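You operate a simulated robot arm through the tools that you are given. There is no shell and no other tool.

You run a simulated robot arm. Do the job below in one go: nothing can be reset, and whatever is moved stays where it is left.

TASK
Swap the nut on the middle stud for the medium knurled collar.
Fine: ease it with the yellow-band ring spanner, lay that back; nut into the nut tray's free pocket, collar run down.

The check looks at the end state, three seconds after you hand in, the way a careful person would. Anything else that was tipped, shoved, dropped, spilled or broken makes it a failure.

THE ROBOT
A 7-joint arm with a fingered hand, fixed in place. Base frame: the origin is on the floor under the middle of its stand, x ahead of it, y to its left, z up; the work surface is at about z = 87. Lengths are in cm, angles in rad, forces in N, time in s.
With the tool pointing down near the work surface it reaches from about 32 to 72 cm from the base axis. Its first joint turns from -2.897 to 2.897 rad. Payload 4 kg.
The TCP is the grasp point between the finger pads, 2.6 cm short of the fingertips. In the tool frame z runs along the fingers and y along their closing line. The gripper opens to 14.8 cm; its body begins 7.3 cm behind the TCP. The gripper is a hand of 3 fingers: y runs from the thumb to the fingers, the wrist lies at [0, 0, -23.9] in the tool frame, and closing takes about 1.5 s.
Orientation is that of the tool frame in the base frame, as a unit quaternion [x, y, z, w]. With the fingers straight down and closing along the base's y, the tool's x points along the base's -x, its y along +y and its z along -z.

THE INTERFACE
- The arm moves only by the tool nudge_tool. Its argument "moves" is one flat list of numbers, 6 for each row, row after row: the shift along the base's x, y, z in cm, then the turn, a rotation vector about the base's x, y, z in rad. In form: [dx, dy, dz, ax, ay, az, dx, dy, dz, ax, ay, az, ...]. A call has 1 to 20 rows; each row shifts and turns the commanded pose from where the row before left it. "hand" is the opening, from 0 (shut) to 1 (fully open), set as the call begins (left out, the last holds). Rows are played at 5 a second. More than 5 cm and 0.15 rad between two rows, or a gripper value outside its range, and nothing of the call is played. A pose out of reach is approached as far as the arm can. The call stops where the force on the tool passes 40 N (or 10 N more than at its start, if that is more) or the arm is blocked; 0.2 s more then pass. The fingers move at their own pace (about 7.2 cm/s each) and stop on an object; they squeeze with about 23 N. The grip force told is the motor's: it shows also when the fingers shut on nothing. Time passes only in rows, and 0.2 s behind the last, so rows that do not move let the fingers close. The reply holds the time, the measured pose of the TCP, the force on the tool along the base axes, the opening and the grip force, in the units named above and with some noise, with the torque about the TCP (base axes, N m) and any sound that the robot's microphone picked up, and new pictures: "pictures" is both (left out), scene, wrist or none.
- Cameras (640 x 400 px; columns grow to the right, rows downward): "scene" is fixed at [5.15, 65.07, 159.21]; the picture's right is [-0.65, -0.76, 0.00], its down [-0.56, 0.47, -0.68] and it looks along [0.52, -0.44, -0.73] (base axes); focal length 341 px, centre (320, 200). "wrist" rides on the gripper at [6.7, -3.9, -9] in the tool frame; the picture's right is [0.50, 0.87, 0.00], its down [-0.66, 0.38, -0.65] and it looks along [-0.57, 0.33, 0.76] (tool axes); focal length 222 px, centre (320, 200). There is no depth. A picture from a camera that has moved, and an enlarged one, comes with that camera's place and axes in the base frame and with its lens.
- move_column(by): slides the trunk up (or, below 0, down) by that many cm; the arm rides with it, the base frame stays. It gives what a move gives, with no picture.
- finger_targets(finger1, finger2, thumb_bend): sets how far each is bent, from 0 (flat) to 100 (curled in); at 30 the hand is open as for a grip, at 70 the pads meet at the TCP. One left out holds its place. A second passes; each finger stops where it meets its share of the squeeze, and holds until it gets a number again. A gripper value or a shape takes the hand back. It gives what a move gives, with no picture; readings hold the bend of each and the force on the fingers (four entries, about 0 where the hand has none), thumb and palm.
- hand_shape(shape): the hand has 3 fingers and takes this shape, open, in about a second: jaw (thumb against the fingers, like two jaws); tri (thumb and two fingers); tip (a fingertip pinch); poke (one finger out to press); point (the index stretched); flat (the hand flat); cup (the hand cupped); fist (a fist). The gripper value then closes the fingers along that shape, each until it touches; the sizes above hold for jaw. It gives what a move gives, with no picture.
- close_up(camera, box): a new picture of the part [left, top, right, bottom] of that camera's present view, enlarged. It takes no simulated time.
- job_done(): hands the job in; it is judged then, once.

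Places have to be worked out from the pictures, the camera data and where the tool is seen. Open the gripper and draw the arm clear of the work before you hand the job in, unless the task says otherwise.

The tools are called after ">>>" by a JSON object that holds its "name" and its "arguments". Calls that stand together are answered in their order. nudge_tool: Moves the arm, as the interface text tells. Its arguments: {"type":"object","properties":{"moves":{"type":"array"},"hand":{"type":"number"},"pictures":{"type":"string","enum":["both","scene","wrist","none"]}},"required":["moves"]} The other tools are called the same way: move_column (by) moves the trunk up or down; hand_shape (shape) gives the hand a shape; finger_targets (finger1, finger2, thumb_bend) moves the fingers one by one; close_up (camera, box) takes an enlarged picture of a part of a camera's view; job_done () hands the job in.

At the start:

```text
time: 0.0
position: [43.65, 15.46, 113.81]
ee_rot: [0.0, 1.0, 0.0, 0.001]
force: [-0.1, 0.1, 0.3]
moment: [-0.02, 0.02, 0.03]
finger_gap: 14.79
grasp_force: 0.1
shape: jaw
bend: [30.0, 30.0, 30.0]
finger forces: [0.0, 0.0, 0.0, 0.1, 0.1, 0.0]
trunk travel left (down, up): [-52.5, 6.5]
```

scene: 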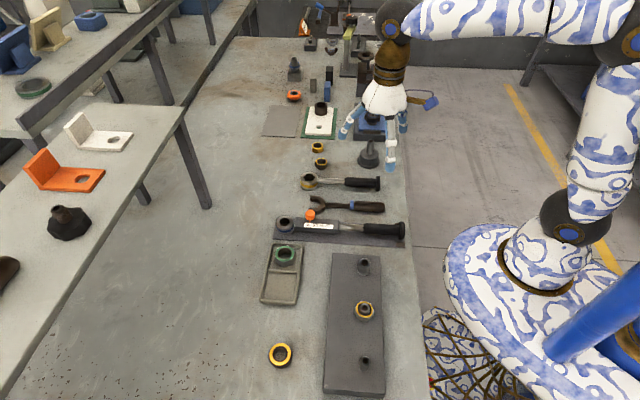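
wrist: 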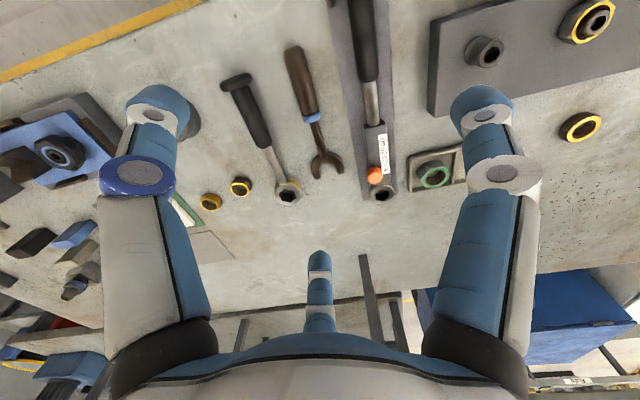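

The scene shows a bench with a plate of three studs, a nut tray with one nut (green), several tools, and collars. I take close-ups to identify everything before moving.

>>> {"name": "close_up", "arguments": {"camera": "scene", "box": [240, 230, 440, 400]}}

>>> {"name": "close_up", "arguments": {"camera": "scene", "box": [260, 130, 420, 250]}}

>>> {"name": "close_up", "arguments": {"camera": "scene", "box": [250, 0, 410, 150]}}

>>> {"name": "close_up", "arguments": {"camera": "wrist", "box": [420, 0, 640, 200]}}

>>> {"name": "close_up", "arguments": {"camera": "wrist", "box": [190, 50, 460, 220]}}

```text
2.35 times, centred on (340, 315) of scene
camera zoom: at [5.15, 65.07, 159.21], right [-0.65, -0.76, 0.0], down [-0.56, 0.47, -0.68], along [0.52, -0.44, -0.73], focal length 803 px, centre (273, -71)
```

zoom: 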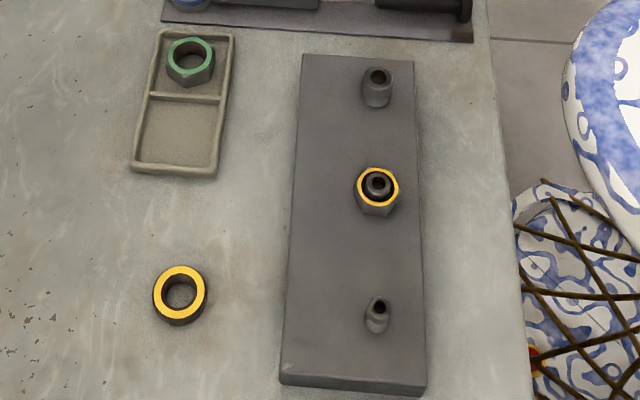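

```text
3.33 times, centred on (340, 190) of scene
camera zoom: at [5.15, 65.07, 159.21], right [-0.65, -0.76, 0.0], down [-0.56, 0.47, -0.68], along [0.52, -0.44, -0.73], focal length 1138 px, centre (253, 233)
```

zoom: 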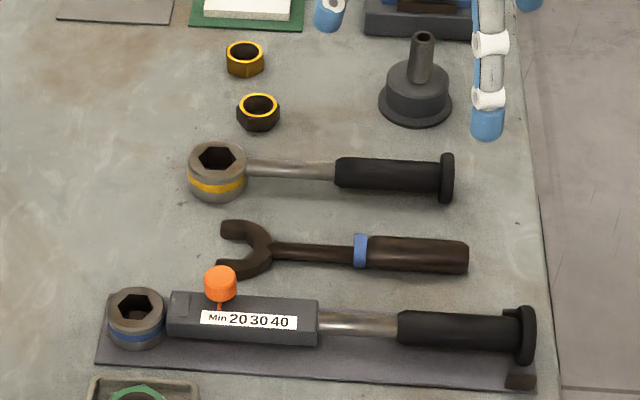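

```text
2.67 times, centred on (330, 75) of scene
camera zoom: at [5.15, 65.07, 159.21], right [-0.65, -0.76, 0.0], down [-0.56, 0.47, -0.68], along [0.52, -0.44, -0.73], focal length 910 px, centre (293, 533)
```

zoom: 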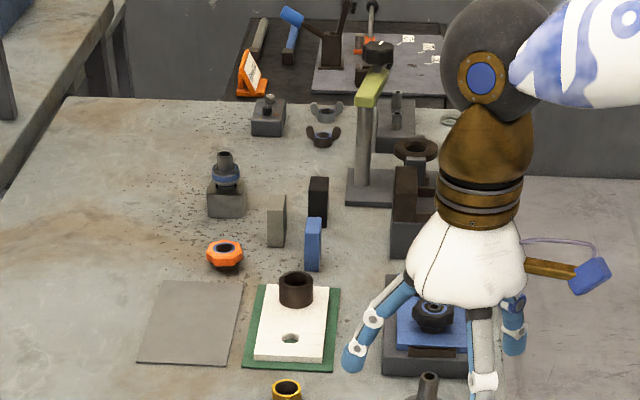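

```text
2.00 times, centred on (530, 100) of wrist
camera zoom: at [36.78, 11.54, 122.85], right [-0.5, 0.87, 0.0], down [0.66, 0.38, 0.65], along [0.57, 0.33, -0.76], focal length 444 px, centre (-100, 400)
```

zoom: 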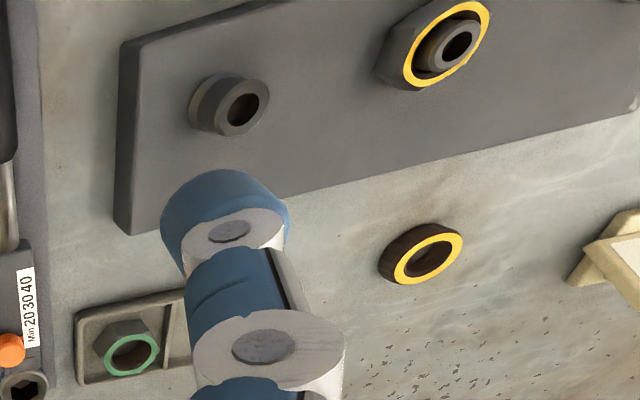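

```text
2.35 times, centred on (325, 135) of wrist
camera zoom: at [36.78, 11.54, 122.85], right [-0.5, 0.87, 0.0], down [0.66, 0.38, 0.65], along [0.57, 0.33, -0.76], focal length 523 px, centre (308, 353)
```

zoom: 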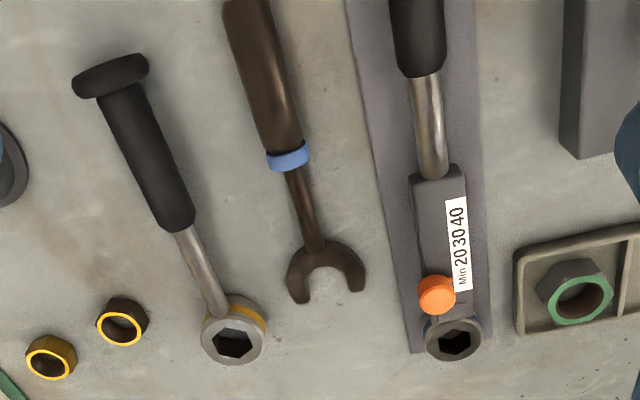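

The nut on the middle stud has a yellow top, and the loose yellow-ringed round part lies at about (17, 44). I zoom further to tell collars from nuts and check the sizes.

>>> {"name": "close_up", "arguments": {"camera": "scene", "box": [260, 335, 304, 375]}}

>>> {"name": "close_up", "arguments": {"camera": "scene", "box": [300, 135, 344, 175]}}

>>> {"name": "close_up", "arguments": {"camera": "scene", "box": [340, 285, 390, 330]}}

>>> {"name": "close_up", "arguments": {"camera": "scene", "box": [290, 165, 350, 225]}}

>>> {"name": "close_up", "arguments": {"camera": "scene", "box": [280, 75, 350, 140]}}

>>> {"name": "close_up", "arguments": {"camera": "scene", "box": [265, 235, 315, 310]}}

```text
10.00 times, centred on (282, 355) of scene
camera zoom: at [5.15, 65.07, 159.21], right [-0.65, -0.76, 0.0], down [-0.56, 0.47, -0.68], along [0.52, -0.44, -0.73], focal length 3414 px, centre (700, -1350)
```

zoom: 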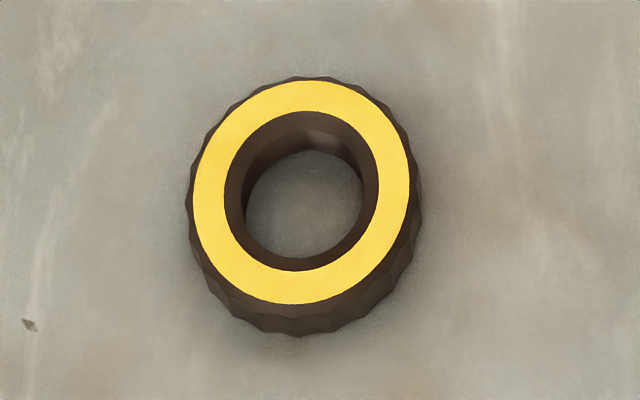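

```text
10.00 times, centred on (322, 155) of scene
camera zoom: at [5.15, 65.07, 159.21], right [-0.65, -0.76, 0.0], down [-0.56, 0.47, -0.68], along [0.52, -0.44, -0.73], focal length 3414 px, centre (300, 650)
```

zoom: 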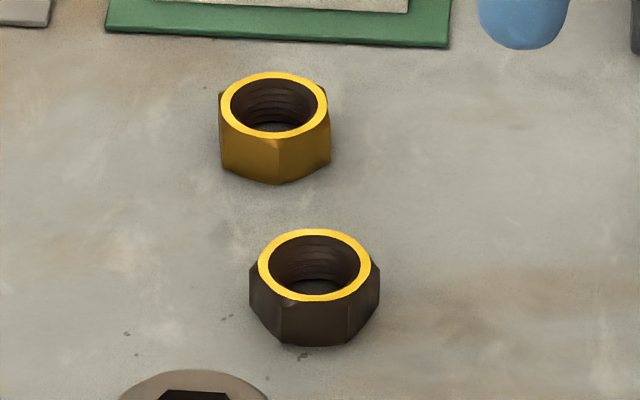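

```text
8.89 times, centred on (365, 308) of scene
camera zoom: at [5.15, 65.07, 159.21], right [-0.65, -0.76, 0.0], down [-0.56, 0.47, -0.68], along [0.52, -0.44, -0.73], focal length 3035 px, centre (-80, -756)
```

zoom: 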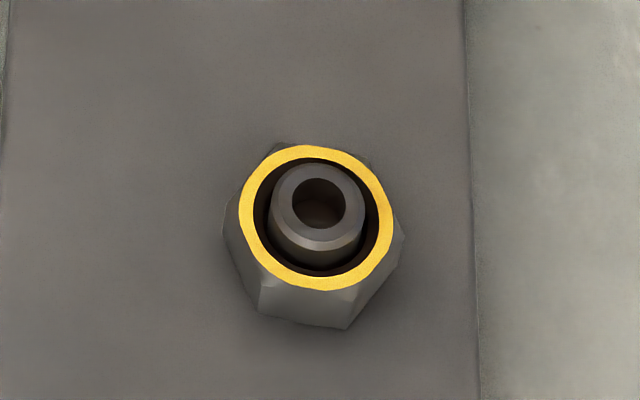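

```text
6.67 times, centred on (320, 195) of scene
camera zoom: at [5.15, 65.07, 159.21], right [-0.65, -0.76, 0.0], down [-0.56, 0.47, -0.68], along [0.52, -0.44, -0.73], focal length 2276 px, centre (320, 233)
```

zoom: 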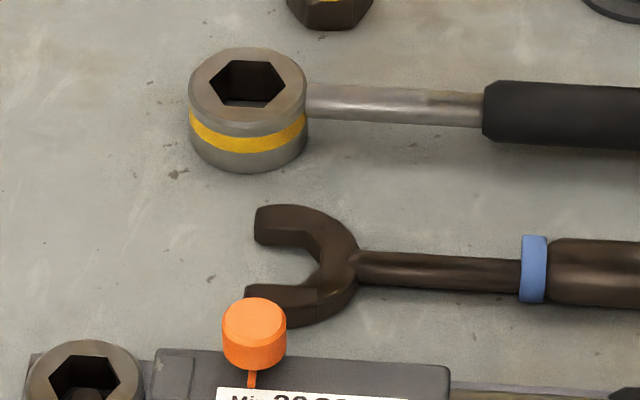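

```text
6.15 times, centred on (315, 108) of scene
camera zoom: at [5.15, 65.07, 159.21], right [-0.65, -0.76, 0.0], down [-0.56, 0.47, -0.68], along [0.52, -0.44, -0.73], focal length 2101 px, centre (351, 769)
```

zoom: 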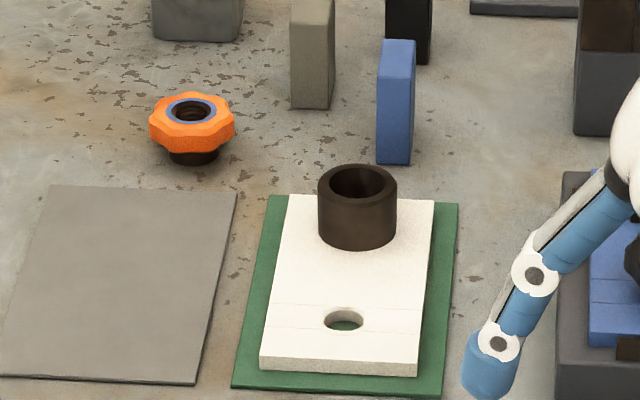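

```text
5.33 times, centred on (290, 272) of scene
camera zoom: at [5.15, 65.07, 159.21], right [-0.65, -0.76, 0.0], down [-0.56, 0.47, -0.68], along [0.52, -0.44, -0.73], focal length 1821 px, centre (480, -187)
```

zoom: 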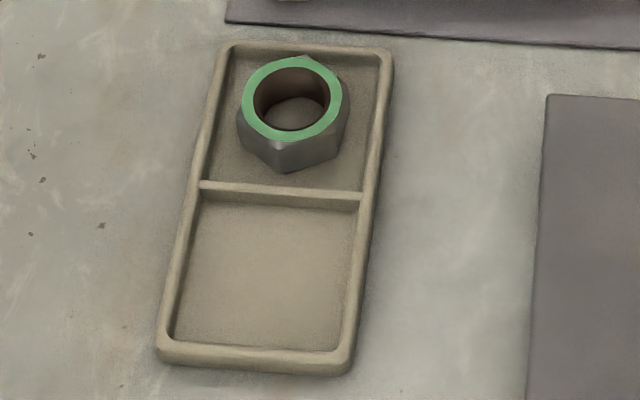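

The knurled collar with the yellow face lies at about (28.5, 55.6), the nut's stud at about (23.5, 37), the yellow-band ring spanner has its ring at about (62.6, 20.5), and the free tray pocket is at about (41, 46). Before touching anything I close the hand in the air to see how the fingers travel.

>>> {"name": "nudge_tool", "arguments": {"moves": [0, 0, 0, 0, 0, 0, 0, 0, 0, 0, 0, 0, 0, 0, 0, 0, 0, 0, 0, 0, 0, 0, 0, 0, 0, 0, 0, 0, 0, 0, 0, 0, 0, 0, 0, 0, 0, 0, 0, 0, 0, 0, 0, 0, 0, 0, 0, 0], "hand": 0.2, "pictures": "both"}}

```text
time: 1.8
position: [43.65, 15.47, 113.84]
ee_rot: [0.001, 1.0, 0.0, 0.001]
force: [0.4, -0.9, -1.1]
moment: [0.01, 0.02, 0.0]
finger_gap: 3.0
grasp_force: 0.1
shape: jaw
bend: [75.0, 75.0, 70.0]
finger forces: [0.0, 0.0, 0.0, 0.1, 0.0, 0.0]
trunk travel left (down, up): [-52.5, 6.5]
camera wrist: at [36.78, 11.55, 122.85], right [-0.5, 0.87, 0.0], down [0.66, 0.38, 0.65], along [0.57, 0.33, -0.76], focal length 222 px, centre (320, 200)
```

scene: 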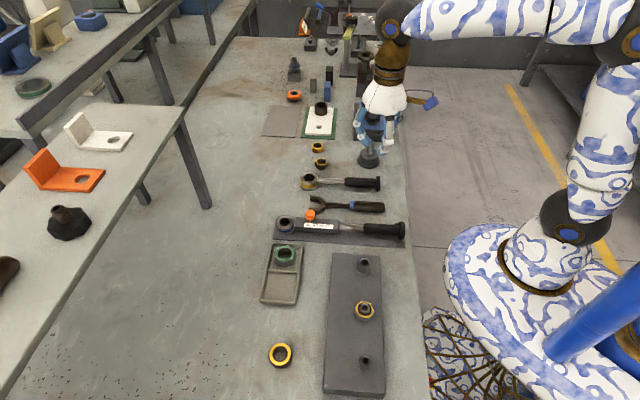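
wrist: 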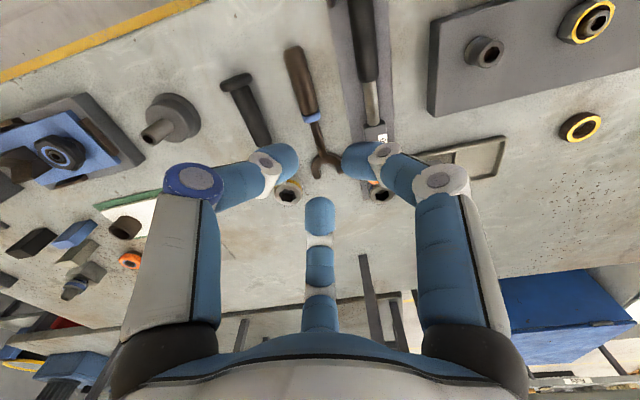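

The jaw shape puts the thumb against two fingers about 4.4 cm apart, with fingers staying clear. I move above the yellow-band spanner's handle, turning the wrist so it closes across the handle (yaw −2.28), to see that this turn is reachable and to refine the place.

>>> {"name": "nudge_tool", "arguments": {"moves": [0.64, -0.26, -0.45, 0, 0, -0.134, 0.64, -0.26, -0.45, 0, 0, -0.134, 0.64, -0.26, -0.45, 0, 0, -0.134, 0.64, -0.26, -0.45, 0, 0, -0.134, 0.64, -0.26, -0.45, 0, 0, -0.134, 0.64, -0.26, -0.45, 0, 0, -0.134, 0.64, -0.26, -0.45, 0, 0, -0.134, 0.64, -0.26, -0.45, 0, 0, -0.134, 0.64, -0.26, -0.45, 0, 0, -0.134, 0.64, -0.26, -0.45, 0, 0, -0.134, 0.64, -0.26, -0.45, 0, 0, -0.134, 0.64, -0.26, -0.45, 0, 0, -0.134, 0.64, -0.26, -0.45, 0, 0, -0.134, 0.64, -0.26, -0.45, 0, 0, -0.134, 0.64, -0.26, -0.45, 0, 0, -0.134, 0.64, -0.26, -0.45, 0, 0, -0.134, 0.64, -0.26, -0.45, 0, 0, -0.134], "hand": 0.55, "pictures": "both"}}

```text
time: 5.4
position: [54.4, 10.94, 106.22]
ee_rot: [0.909, 0.416, 0.0, 0.0]
force: [0.3, -0.2, 0.1]
moment: [0.02, 0.04, -0.02]
finger_gap: 8.09
grasp_force: 0.0
shape: jaw
bend: [34.0, 34.0, 70.0]
finger forces: [0.1, 0.0, 0.1, 0.0, 0.0, 0.0]
trunk travel left (down, up): [-52.5, 6.5]
camera wrist: at [55.8, 18.7, 115.2], right [0.98, -0.19, 0.0], down [-0.14, -0.74, 0.65], along [-0.12, -0.64, -0.76], focal length 222 px, centre (320, 200)
```

scene: 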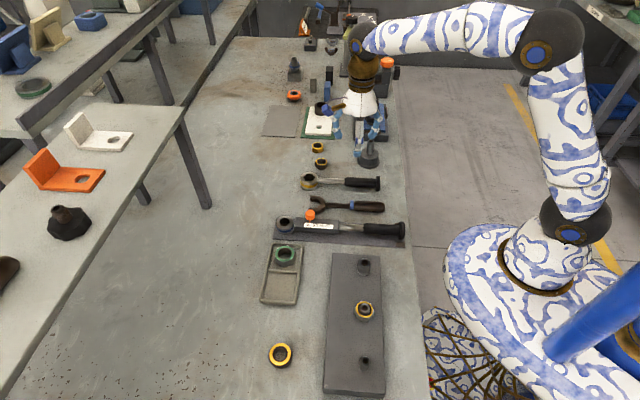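
wrist: 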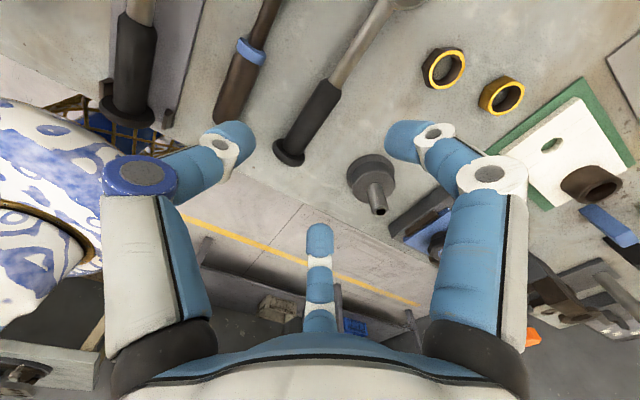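

The turn is fine and the handle passes almost under the TCP. I take a close-up from the wrist to fix the handle's line.

>>> {"name": "close_up", "arguments": {"camera": "wrist", "box": [240, 0, 480, 200]}}

>>> {"name": "close_up", "arguments": {"camera": "scene", "box": [295, 160, 395, 205]}}

```text
2.00 times, centred on (360, 100) of wrist
camera zoom: at [55.8, 18.7, 115.2], right [0.98, -0.19, 0.0], down [-0.14, -0.74, 0.65], along [-0.12, -0.64, -0.76], focal length 444 px, centre (240, 400)
```

zoom: 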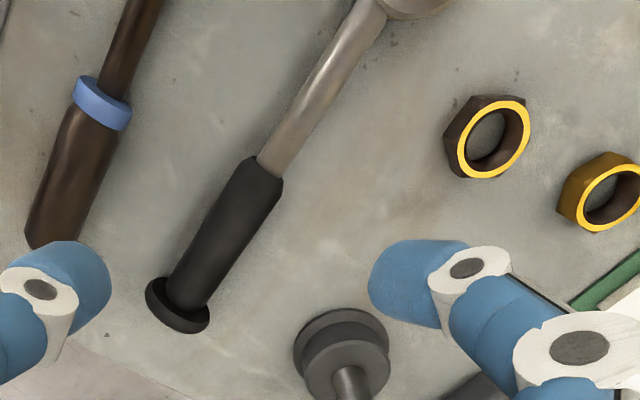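

```text
6.40 times, centred on (345, 182) of scene
camera zoom: at [5.15, 65.07, 159.21], right [-0.65, -0.76, 0.0], down [-0.56, 0.47, -0.68], along [0.52, -0.44, -0.73], focal length 2185 px, centre (160, 312)
```

zoom: 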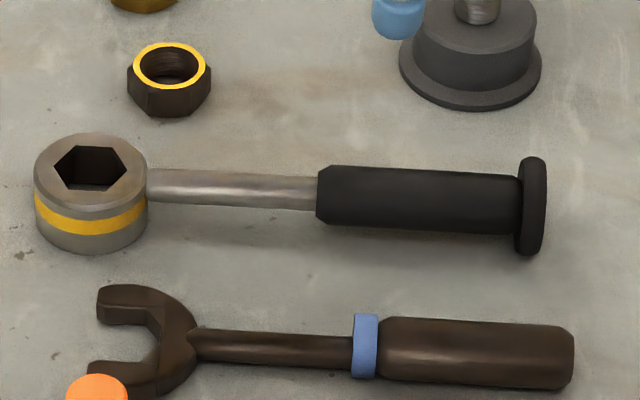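

The handle axis sits about 2.3 cm above the bench (ring and end flange rest on it). I zoom on both ring openings to compare the hex sizes and angles with the nut.

>>> {"name": "close_up", "arguments": {"camera": "scene", "box": [298, 166, 326, 196]}}

>>> {"name": "close_up", "arguments": {"camera": "scene", "box": [270, 210, 302, 240]}}

>>> {"name": "close_up", "arguments": {"camera": "scene", "box": [348, 293, 380, 327]}}

>>> {"name": "close_up", "arguments": {"camera": "scene", "box": [350, 250, 380, 280]}}

>>> {"name": "close_up", "arguments": {"camera": "scene", "box": [350, 345, 380, 375]}}

```text
13.33 times, centred on (312, 181) of scene
camera zoom: at [5.15, 65.07, 159.21], right [-0.65, -0.76, 0.0], down [-0.56, 0.47, -0.68], along [0.52, -0.44, -0.73], focal length 4552 px, centre (427, 453)
```

zoom: 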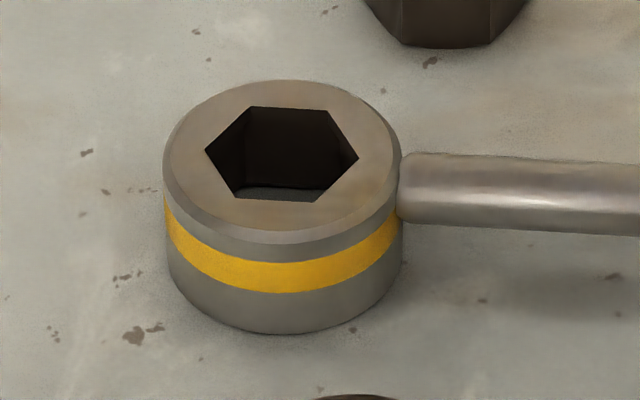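

```text
13.33 times, centred on (286, 225) of scene
camera zoom: at [5.15, 65.07, 159.21], right [-0.65, -0.76, 0.0], down [-0.56, 0.47, -0.68], along [0.52, -0.44, -0.73], focal length 4552 px, centre (773, -133)
```

zoom: 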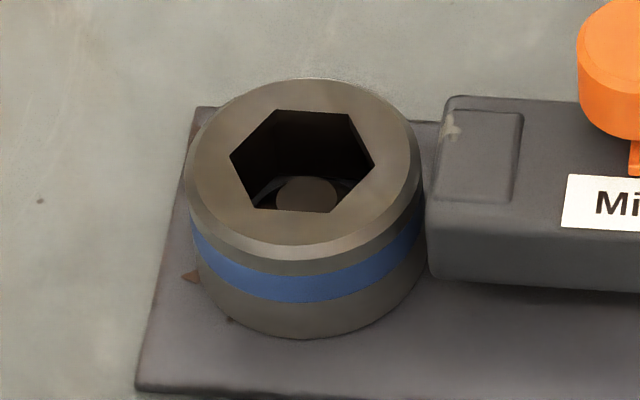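

```text
11.76 times, centred on (364, 310) of scene
camera zoom: at [5.15, 65.07, 159.21], right [-0.65, -0.76, 0.0], down [-0.56, 0.47, -0.68], along [0.52, -0.44, -0.73], focal length 4017 px, centre (-198, -1094)
```

zoom: 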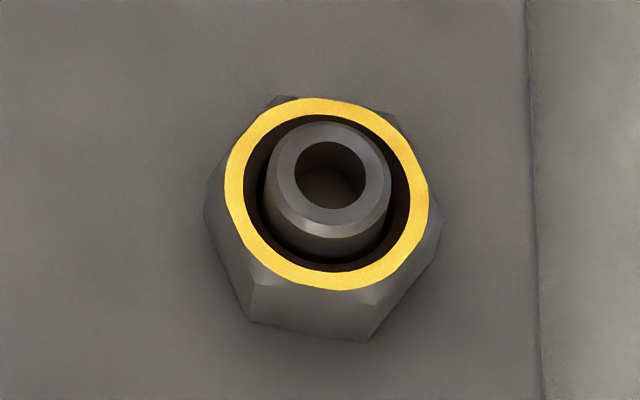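

```text
13.33 times, centred on (365, 265) of scene
camera zoom: at [5.15, 65.07, 159.21], right [-0.65, -0.76, 0.0], down [-0.56, 0.47, -0.68], along [0.52, -0.44, -0.73], focal length 4552 px, centre (-280, -667)
```

zoom: 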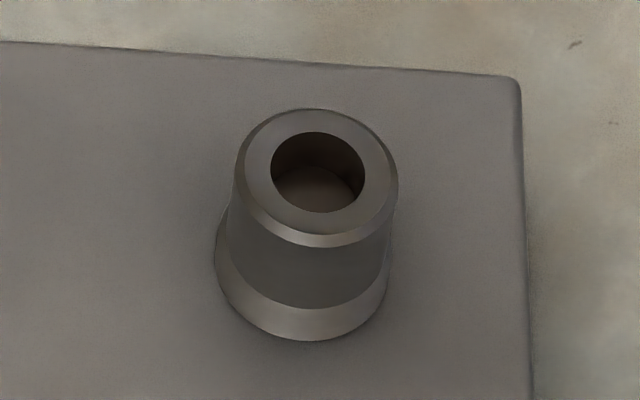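

```text
13.33 times, centred on (365, 360) of scene
camera zoom: at [5.15, 65.07, 159.21], right [-0.65, -0.76, 0.0], down [-0.56, 0.47, -0.68], along [0.52, -0.44, -0.73], focal length 4552 px, centre (-280, -1933)
```

zoom: 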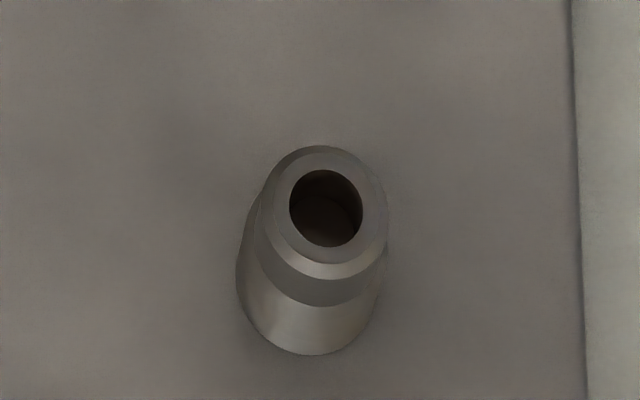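

The yellow spanner's hex opening looks smaller than the nut (about 3.3 vs 4.2 cm across corners), and there seems to be a step inside. I bring the wrist camera right above the ring to look down into it.

>>> {"name": "nudge_tool", "arguments": {"moves": [1.825, 0.74, -1.8, 0, 0, 0, 1.825, 0.74, -1.8, 0, 0, 0, 1.825, 0.74, -1.8, 0, 0, 0, 1.825, 0.74, -1.8, 0, 0, 0, 0, 0, 0, 0, 0, 0], "pictures": "wrist"}}

```text
time: 6.6
position: [61.68, 13.91, 98.83]
ee_rot: [0.909, 0.417, -0.001, 0.001]
force: [-0.4, -0.2, 0.0]
moment: [0.01, 0.01, -0.01]
finger_gap: 8.07
grasp_force: 0.0
shape: jaw
bend: [34.0, 34.0, 70.0]
finger forces: [0.0, 0.0, 0.1, 0.0, 0.1, 0.0]
trunk travel left (down, up): [-52.5, 6.5]
camera wrist: at [63.09, 21.66, 107.88], right [0.98, -0.19, 0.0], down [-0.14, -0.74, 0.65], along [-0.12, -0.64, -0.76], focal length 222 px, centre (320, 200)
```

wrist: 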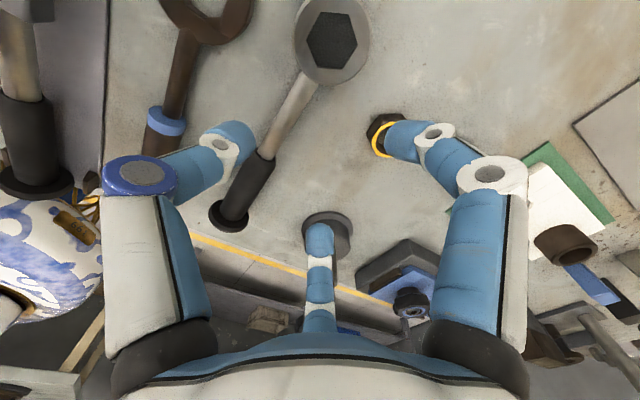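

>>> {"name": "close_up", "arguments": {"camera": "wrist", "box": [280, 0, 390, 90]}}

```text
4.44 times, centred on (335, 45) of wrist
camera zoom: at [63.09, 21.66, 107.88], right [0.98, -0.19, 0.0], down [-0.14, -0.74, 0.65], along [-0.12, -0.64, -0.76], focal length 987 px, centre (253, 889)
```

zoom: 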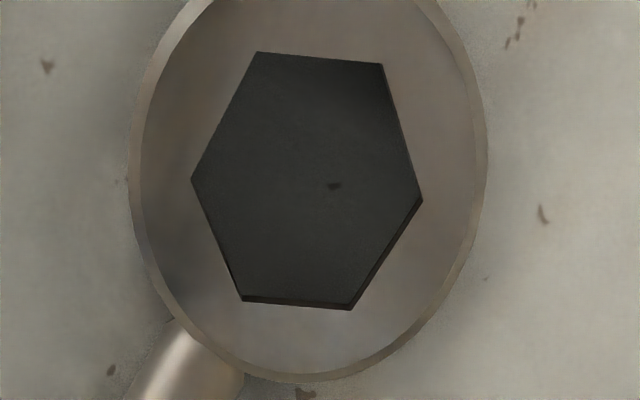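

The opening is a thin top web with a larger cavity below, so it goes over the nut from above; hex corners lie along the handle, which points at 225°, ring centre about (63.6, 19.9). Now I carry the camera over the middle stud to measure the nut's exact place and hex angle.

>>> {"name": "nudge_tool", "arguments": {"moves": [-1.832, 1.449, 0.176, 0, 0, 0.1267, -1.832, 1.449, 0.176, 0, 0, 0.1267, -1.832, 1.449, 0.176, 0, 0, 0.1267, -1.832, 1.449, 0.176, 0, 0, 0.1267, -1.832, 1.449, 0.176, 0, 0, 0.1267, -1.832, 1.449, 0.176, 0, 0, 0.1267, -1.832, 1.449, 0.176, 0, 0, 0.1267, -1.832, 1.449, 0.176, 0, 0, 0.1267, -1.832, 1.449, 0.176, 0, 0, 0.1267, -1.832, 1.449, 0.176, 0, 0, 0.1267, -1.832, 1.449, 0.176, 0, 0, 0.1267, -1.832, 1.449, 0.176, 0, 0, 0.1267, -1.832, 1.449, 0.176, 0, 0, 0.1267, -1.832, 1.449, 0.176, 0, 0, 0.1267, -1.832, 1.449, 0.176, 0, 0, 0.1267, -1.832, 1.449, 0.176, 0, 0, 0.1267, -1.832, 1.449, 0.176, 0, 0, 0.1267, -1.832, 1.449, 0.176, 0, 0, 0.1267, 0, 0, 0, 0, 0, 0], "pictures": "wrist"}}

```text
time: 10.6
position: [28.62, 40.06, 102.19]
ee_rot: [-0.001, 1.0, 0.0, 0.0]
force: [-1.0, -0.3, -0.4]
moment: [0.01, 0.01, 0.0]
finger_gap: 8.09
grasp_force: 0.1
shape: jaw
bend: [34.0, 34.0, 70.0]
finger forces: [0.0, 0.1, 0.1, 0.1, 0.1, 0.0]
trunk travel left (down, up): [-52.5, 6.5]
camera wrist: at [21.89, 36.28, 111.25], right [-0.5, 0.86, 0.0], down [0.65, 0.38, 0.65], along [0.57, 0.33, -0.76], focal length 222 px, centre (320, 200)
```

wrist: 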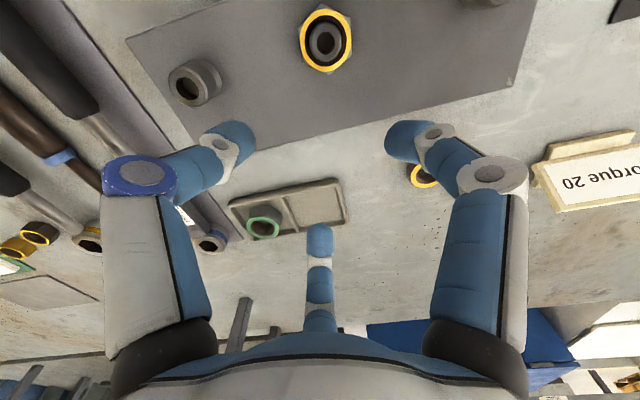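

The nut is right under the camera, and there is a small sign on the bench. I zoom on both and on the other items.

>>> {"name": "close_up", "arguments": {"camera": "wrist", "box": [280, 0, 370, 80]}}

>>> {"name": "close_up", "arguments": {"camera": "wrist", "box": [520, 120, 640, 220]}}

>>> {"name": "close_up", "arguments": {"camera": "wrist", "box": [220, 160, 360, 260]}}

```text
5.00 times, centred on (325, 40) of wrist
camera zoom: at [21.89, 36.28, 111.25], right [-0.5, 0.86, 0.0], down [0.65, 0.38, 0.65], along [0.57, 0.33, -0.76], focal length 1111 px, centre (295, 1000)
```

zoom: 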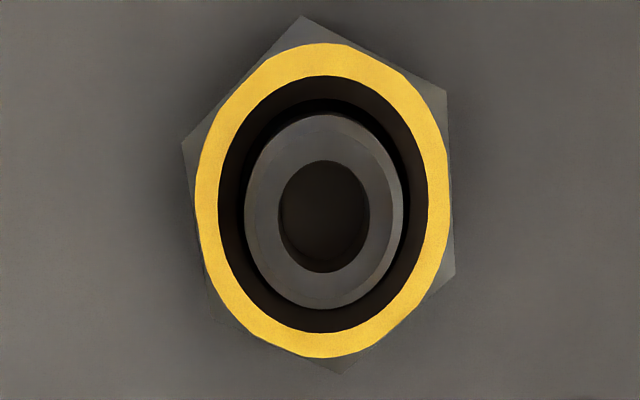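

```text
4.00 times, centred on (580, 170) of wrist
camera zoom: at [21.89, 36.28, 111.25], right [-0.5, 0.86, 0.0], down [0.65, 0.38, 0.65], along [0.57, 0.33, -0.76], focal length 888 px, centre (-720, 320)
```

zoom: 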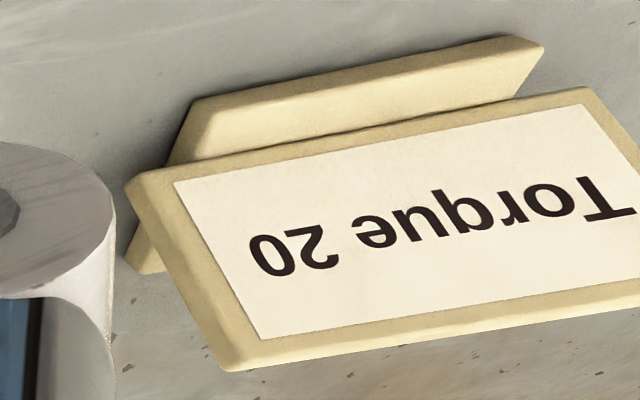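

```text
4.00 times, centred on (290, 210) of wrist
camera zoom: at [21.89, 36.28, 111.25], right [-0.5, 0.86, 0.0], down [0.65, 0.38, 0.65], along [0.57, 0.33, -0.76], focal length 888 px, centre (440, 160)
```

zoom: 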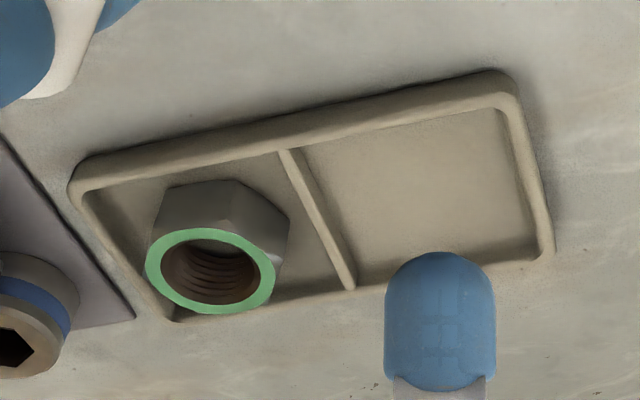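

The nut's axis is at about (23.35, 37.57), top near z 91.7, hex corners at about 38.5° (mod 60°), so the spanner should go on with its handle at 38.5°, pointing away from me. I go back above the spanner's black grip, closing line square to the 225° handle.

>>> {"name": "nudge_tool", "arguments": {"moves": [1.395, -1.668, -0.1, 0, 0, -0.1309, 1.395, -1.668, -0.1, 0, 0, -0.1309, 1.395, -1.668, -0.1, 0, 0, -0.1309, 1.395, -1.668, -0.1, 0, 0, -0.1309, 1.395, -1.668, -0.1, 0, 0, -0.1309, 1.395, -1.668, -0.1, 0, 0, -0.1309, 1.395, -1.668, -0.1, 0, 0, -0.1309, 1.395, -1.668, -0.1, 0, 0, -0.1309, 1.395, -1.668, -0.1, 0, 0, -0.1309, 1.395, -1.668, -0.1, 0, 0, -0.1309, 1.395, -1.668, -0.1, 0, 0, -0.1309, 1.395, -1.668, -0.1, 0, 0, -0.1309, 1.395, -1.668, -0.1, 0, 0, -0.1309, 1.395, -1.668, -0.1, 0, 0, -0.1309, 1.395, -1.668, -0.1, 0, 0, -0.1309, 1.395, -1.668, -0.1, 0, 0, -0.1309, 1.395, -1.668, -0.1, 0, 0, -0.1309, 1.395, -1.668, -0.1, 0, 0, -0.1309, 0, 0, 0, 0, 0, 0], "hand": 0.45, "pictures": "both"}}

```text
time: 14.6
position: [53.78, 10.02, 100.28]
ee_rot: [0.924, 0.381, 0.0, 0.001]
force: [-0.7, 0.3, 1.7]
moment: [0.0, -0.01, 0.01]
finger_gap: 6.71
grasp_force: 0.1
shape: jaw
bend: [39.0, 39.0, 70.0]
finger forces: [0.0, 0.1, 0.1, 0.1, 0.0, 0.0]
trunk travel left (down, up): [-52.5, 6.5]
camera wrist: at [55.65, 17.59, 109.35], right [0.97, -0.26, 0.0], down [-0.2, -0.73, 0.65], along [-0.17, -0.63, -0.76], focal length 222 px, centre (320, 200)
```

scene: 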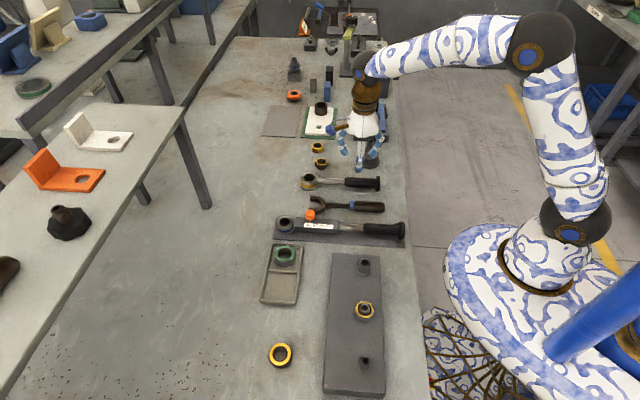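
wrist: 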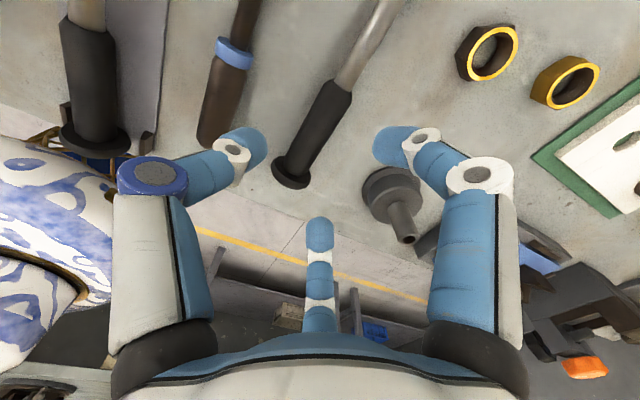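

The handle appears about 0.4 cm to one side of the TCP; I check with a zoomed wrist view before descending.

>>> {"name": "close_up", "arguments": {"camera": "wrist", "box": [260, 60, 400, 200]}}

```text
2.86 times, centred on (330, 130) of wrist
camera zoom: at [55.65, 17.59, 109.35], right [0.97, -0.26, 0.0], down [-0.2, -0.73, 0.65], along [-0.17, -0.63, -0.76], focal length 635 px, centre (291, 400)
```

zoom: 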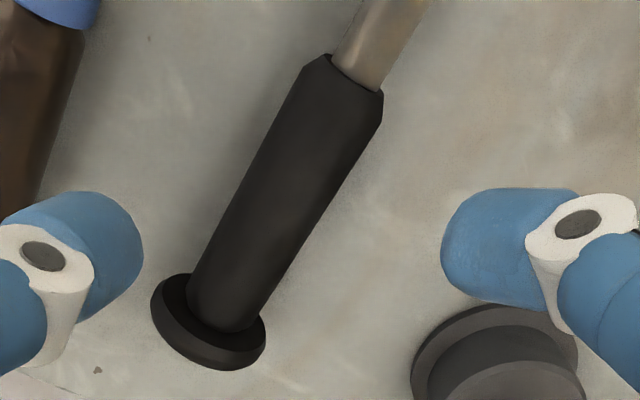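

The handle is only about 0.1 cm off the TCP's vertical. I shift that little and descend to z ≈ 90.1 (fingertips about 0.5 cm above the bench).

>>> {"name": "nudge_tool", "arguments": {"moves": [-0.1, 0.1, -1.5, 0, 0, 0, 0, 0, -1.5, 0, 0, 0, 0, 0, -1.5, 0, 0, 0, 0, 0, -1.5, 0, 0, 0, 0, 0, -1.5, 0, 0, 0, 0, 0, -1.0, 0, 0, 0, 0, 0, -0.8, 0, 0, 0, 0, 0, -0.5, 0, 0, 0, 0, 0, -0.4, 0, 0, 0], "pictures": "both"}}

```text
time: 16.6
position: [53.62, 10.0, 90.15]
ee_rot: [0.924, 0.382, -0.001, 0.001]
force: [0.7, -0.7, 0.2]
moment: [0.01, 0.01, 0.0]
finger_gap: 6.69
grasp_force: 0.1
shape: jaw
bend: [39.0, 39.0, 70.0]
finger forces: [0.1, 0.1, 0.0, 0.0, 0.0, 0.0]
trunk travel left (down, up): [-52.5, 6.5]
camera wrist: at [55.61, 17.67, 99.26], right [0.97, -0.26, 0.0], down [-0.2, -0.73, 0.65], along [-0.17, -0.63, -0.76], focal length 222 px, centre (320, 200)
```

scene: 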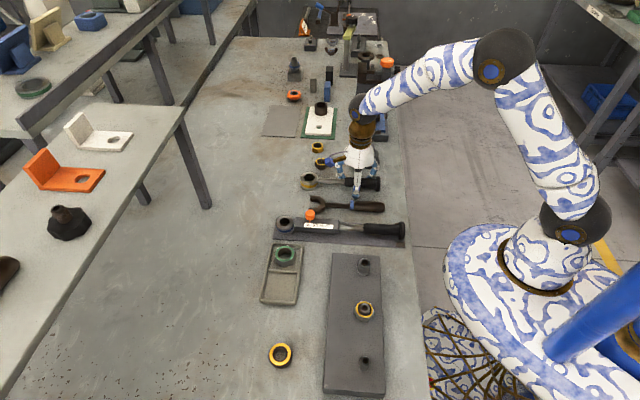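
wrist: 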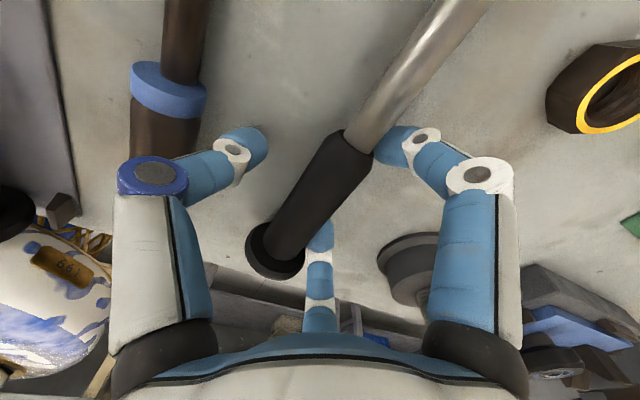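

The handle runs between thumb and fingers with the tips just above the bench. I close the hand on it.

>>> {"name": "nudge_tool", "arguments": {"moves": [0, 0, 0, 0, 0, 0, 0, 0, 0, 0, 0, 0, 0, 0, 0, 0, 0, 0, 0, 0, 0, 0, 0, 0, 0, 0, 0, 0, 0, 0, 0, 0, 0, 0, 0, 0, 0, 0, 0, 0, 0, 0, 0, 0, 0, 0, 0, 0], "hand": 0, "pictures": "both"}}

```text
time: 18.4
position: [53.61, 10.11, 90.14]
ee_rot: [0.924, 0.382, -0.001, 0.0]
force: [0.1, 0.1, -1.6]
moment: [-0.01, 0.0, -0.01]
finger_gap: 2.22
grasp_force: 23.2
shape: jaw
bend: [77.0, 76.0, 72.0]
finger forces: [14.1, 15.4, 0.0, 0.1, 20.6, 0.1]
trunk travel left (down, up): [-52.5, 6.5]
camera wrist: at [55.63, 17.67, 99.25], right [0.97, -0.26, 0.0], down [-0.2, -0.73, 0.65], along [-0.17, -0.63, -0.76], focal length 222 px, centre (320, 200)
```

scene: 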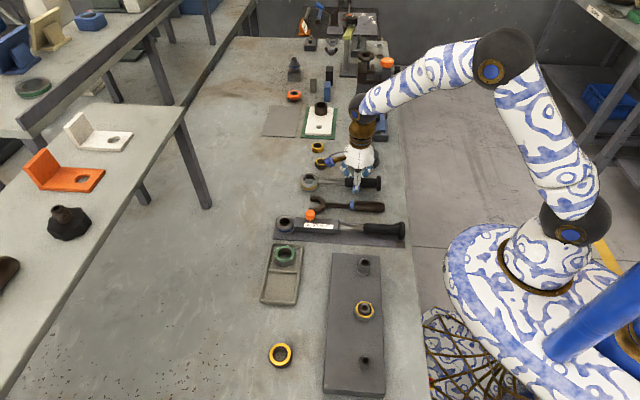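
wrist: 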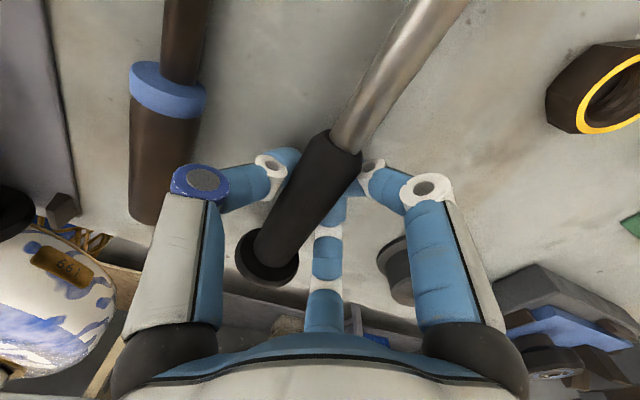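

Firm grip (about 23 N). I lift 0.6 cm and read the weight and moment to see how it balances.

>>> {"name": "nudge_tool", "arguments": {"moves": [0, 0, 0.3, 0, 0, 0, 0, 0, 0.3, 0, 0, 0, 0, 0, 0, 0, 0, 0, 0, 0, 0, 0, 0, 0], "pictures": "none"}}

>>> {"name": "close_up", "arguments": {"camera": "scene", "box": [295, 160, 395, 205]}}

```text
time: 19.4
position: [53.83, 10.03, 90.81]
ee_rot: [0.924, 0.382, -0.001, 0.001]
force: [-0.2, 0.7, -3.9]
moment: [-0.03, 0.02, 0.01]
finger_gap: 2.24
grasp_force: 23.3
shape: jaw
bend: [77.0, 76.0, 72.0]
finger forces: [14.7, 15.6, 0.0, 0.0, 20.7, 0.0]
trunk travel left (down, up): [-52.5, 6.5]
```

```text
6.40 times, centred on (345, 182) of scene
camera zoom: at [5.15, 65.07, 159.21], right [-0.65, -0.76, 0.0], down [-0.56, 0.47, -0.68], along [0.52, -0.44, -0.73], focal length 2185 px, centre (160, 312)
```

zoom: 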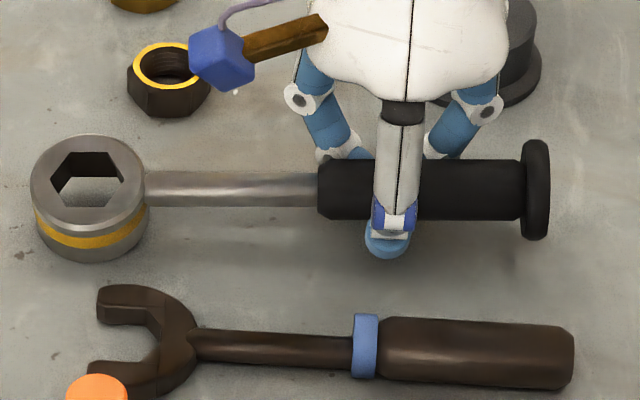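

The grip end rose while the ring stayed down, so the spanner pivots in the grip. I lift a bit more to see if the grip carries the ring.

>>> {"name": "nudge_tool", "arguments": {"moves": [0, 0, 0.4, 0, 0, 0, 0, 0, 0.4, 0, 0, 0, 0, 0, 0.4, 0, 0, 0, 0, 0, 0, 0, 0, 0], "pictures": "none"}}

>>> {"name": "close_up", "arguments": {"camera": "scene", "box": [295, 160, 395, 205]}}

```text
time: 20.4
position: [53.63, 9.83, 92.08]
ee_rot: [0.923, 0.384, -0.001, 0.001]
force: [0.0, -0.2, -2.9]
moment: [-0.02, 0.03, -0.02]
finger_gap: 2.2
grasp_force: 22.7
shape: jaw
bend: [77.0, 76.0, 72.0]
finger forces: [15.8, 15.8, 0.1, 0.0, 20.8, 0.0]
trunk travel left (down, up): [-52.5, 6.5]
```

```text
6.40 times, centred on (345, 182) of scene
camera zoom: at [5.15, 65.07, 159.21], right [-0.65, -0.76, 0.0], down [-0.56, 0.47, -0.68], along [0.52, -0.44, -0.73], focal length 2185 px, centre (160, 312)
```

zoom: 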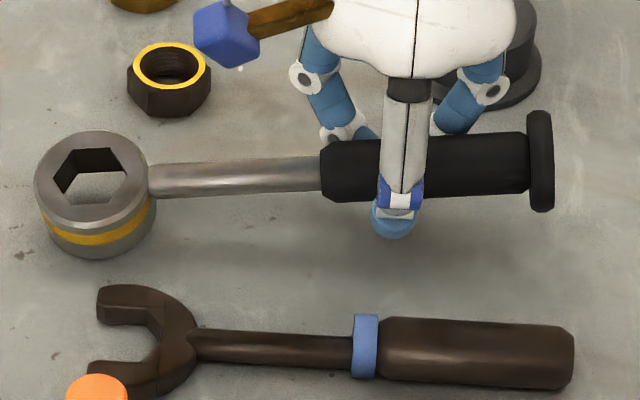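

The ring stayed on the bench: this grip is too far from the balance point and lets it pivot. I lower the handle back, release, and will regrip on the steel shaft nearer the ring.

>>> {"name": "nudge_tool", "arguments": {"moves": [0, 0, -0.4, 0, 0, 0, 0, 0, -0.4, 0, 0, 0, 0, 0, -0.4, 0, 0, 0, 0, 0, -0.3, 0, 0, 0, 0, 0, -0.3, 0, 0, 0, 0, 0, 0, 0, 0, 0], "pictures": "none"}}

>>> {"name": "close_up", "arguments": {"camera": "scene", "box": [295, 160, 395, 205]}}

```text
time: 21.8
position: [53.73, 9.98, 90.12]
ee_rot: [0.924, 0.383, 0.0, 0.0]
force: [0.4, -0.8, -2.5]
moment: [0.04, -0.01, 0.03]
finger_gap: 2.19
grasp_force: 23.7
shape: jaw
bend: [77.0, 76.0, 72.0]
finger forces: [15.1, 17.4, 0.0, 0.0, 20.3, 0.0]
trunk travel left (down, up): [-52.5, 6.5]
```

```text
6.40 times, centred on (345, 182) of scene
camera zoom: at [5.15, 65.07, 159.21], right [-0.65, -0.76, 0.0], down [-0.56, 0.47, -0.68], along [0.52, -0.44, -0.73], focal length 2185 px, centre (160, 312)
```

zoom: 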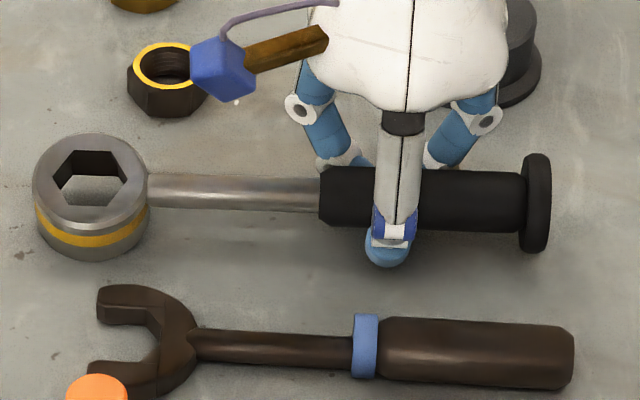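

Nearly back down. I lower a hair more and open to release it.

>>> {"name": "nudge_tool", "arguments": {"moves": [0, 0, -0.15, 0, 0, 0, 0, 0, 0, 0, 0, 0], "pictures": "none"}}

>>> {"name": "nudge_tool", "arguments": {"moves": [0, 0, 0, 0, 0, 0, 0, 0, 0, 0, 0, 0, 0, 0, 0, 0, 0, 0, 0, 0, 0, 0, 0, 0, 0, 0, 0, 0, 0, 0], "hand": 0.45, "pictures": "none"}}

>>> {"name": "close_up", "arguments": {"camera": "scene", "box": [295, 160, 395, 205]}}

```text
time: 22.4
position: [53.68, 9.88, 89.99]
ee_rot: [0.923, 0.384, -0.001, 0.0]
force: [0.2, -0.3, -1.4]
moment: [0.06, 0.0, 0.0]
finger_gap: 2.19
grasp_force: 22.8
shape: jaw
bend: [77.0, 76.0, 72.0]
finger forces: [15.3, 17.4, 0.1, 0.0, 20.2, 0.0]
trunk travel left (down, up): [-52.5, 6.5]
```

```text
time: 23.6
position: [53.66, 10.12, 89.93]
ee_rot: [0.924, 0.383, -0.001, 0.0]
force: [0.2, 0.4, 0.5]
moment: [0.01, -0.03, 0.0]
finger_gap: 6.6
grasp_force: 0.0
shape: jaw
bend: [39.0, 39.0, 70.0]
finger forces: [0.0, 0.0, 0.1, 0.1, 0.0, 0.0]
trunk travel left (down, up): [-52.5, 6.5]
```

```text
6.40 times, centred on (345, 182) of scene
camera zoom: at [5.15, 65.07, 159.21], right [-0.65, -0.76, 0.0], down [-0.56, 0.47, -0.68], along [0.52, -0.44, -0.73], focal length 2185 px, centre (160, 312)
```

zoom: 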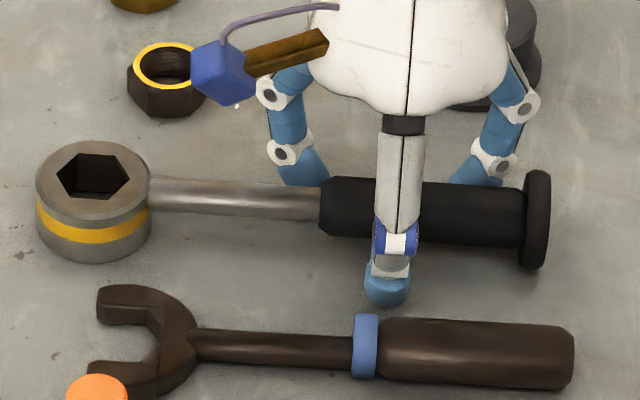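

The spanner settled with a slight shift (ring now about (63.05, 20.0)). I rise, move over the shaft about 6.5 cm from the ring centre with a narrower opening to stay clear of the loose nut, and look.

>>> {"name": "nudge_tool", "arguments": {"moves": [0, 0, 2.0, 0, 0, 0, 0, 0, 2.0, 0, 0, 0, 0, 0, 2.0, 0, 0, 0, 1.6, 1.8, 1.0, 0, 0, 0, 1.6, 1.8, 0, 0, 0, 0, 1.52, 1.8, 0, 0, 0, 0, 0, 0, 0, 0, 0, 0], "hand": 0.27, "pictures": "both"}}

>>> {"name": "close_up", "arguments": {"camera": "wrist", "box": [240, 60, 400, 200]}}

```text
time: 25.2
position: [58.57, 15.7, 97.19]
ee_rot: [0.924, 0.383, -0.001, 0.001]
force: [0.7, -0.8, -0.4]
moment: [-0.01, -0.02, 0.0]
finger_gap: 4.03
grasp_force: 0.0
shape: jaw
bend: [76.0, 76.0, 70.0]
finger forces: [0.1, 0.0, 0.1, 0.0, 0.0, 0.0]
trunk travel left (down, up): [-52.5, 6.5]
camera wrist: at [60.48, 23.31, 106.12], right [0.97, -0.26, 0.0], down [-0.2, -0.73, 0.65], along [-0.17, -0.63, -0.76], focal length 222 px, centre (320, 200)
```

scene: 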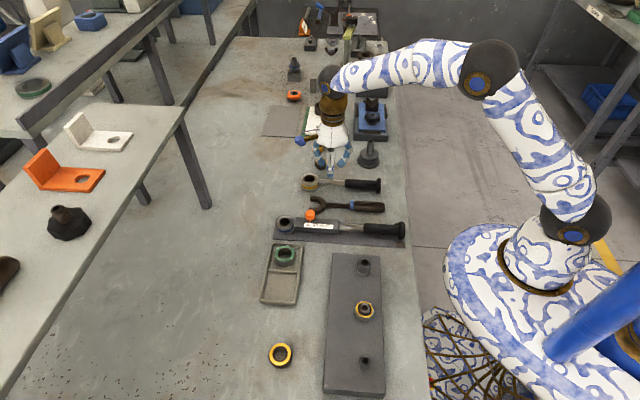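
wrist: 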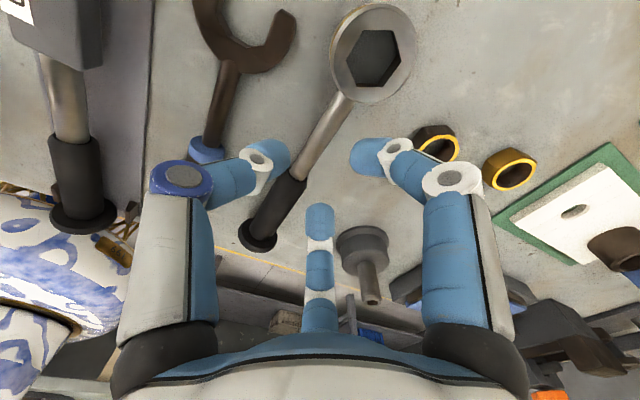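

```text
2.86 times, centred on (320, 130) of wrist
camera zoom: at [60.48, 23.31, 106.12], right [0.97, -0.26, 0.0], down [-0.2, -0.73, 0.65], along [-0.17, -0.63, -0.76], focal length 635 px, centre (320, 400)
```

zoom: 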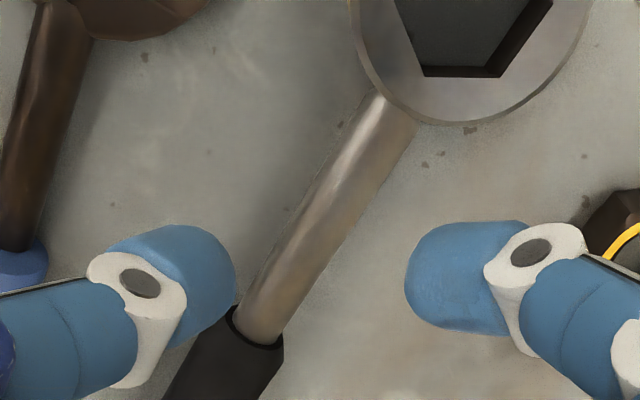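

The shaft lies right under the TCP, 6.6 cm from the ring centre. I descend onto it.

>>> {"name": "nudge_tool", "arguments": {"moves": [0, 0, -1.5, 0, 0, 0, 0, 0, -1.5, 0, 0, 0, 0, 0, -1.5, 0, 0, 0, 0, 0, -1.2, 0, 0, 0, 0, 0, -0.8, 0, 0, 0, 0, 0, -0.6, 0, 0, 0, 0, 0, 0, 0, 0, 0], "pictures": "wrist"}}

>>> {"name": "close_up", "arguments": {"camera": "scene", "box": [295, 150, 395, 205]}}

```text
time: 26.8
position: [58.54, 15.32, 90.13]
ee_rot: [0.924, 0.383, 0.0, 0.0]
force: [0.2, 0.5, -0.2]
moment: [0.0, -0.01, -0.01]
finger_gap: 4.05
grasp_force: 0.1
shape: jaw
bend: [76.0, 76.0, 70.0]
finger forces: [0.0, 0.1, 0.1, 0.1, 0.1, 0.0]
trunk travel left (down, up): [-52.5, 6.5]
camera wrist: at [60.49, 23.0, 99.04], right [0.97, -0.26, 0.0], down [-0.2, -0.73, 0.65], along [-0.17, -0.63, -0.76], focal length 222 px, centre (320, 200)
```

wrist: 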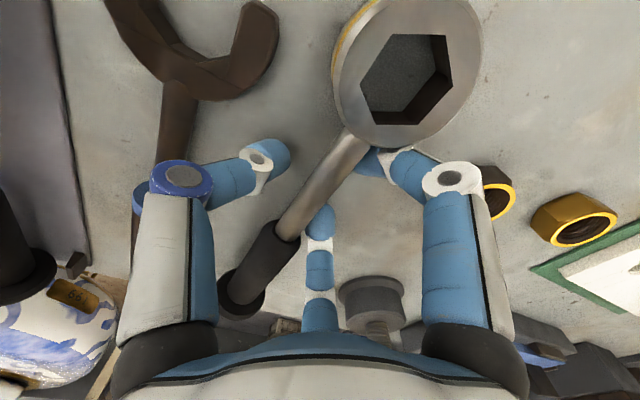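

```text
6.40 times, centred on (345, 178) of scene
camera zoom: at [5.15, 65.07, 159.21], right [-0.65, -0.76, 0.0], down [-0.56, 0.47, -0.68], along [0.52, -0.44, -0.73], focal length 2185 px, centre (160, 344)
```

zoom: 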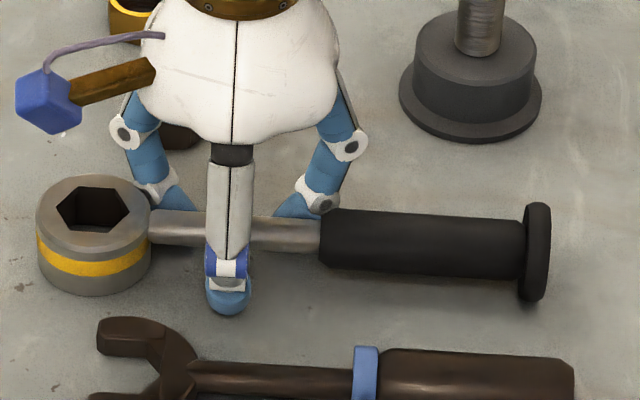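

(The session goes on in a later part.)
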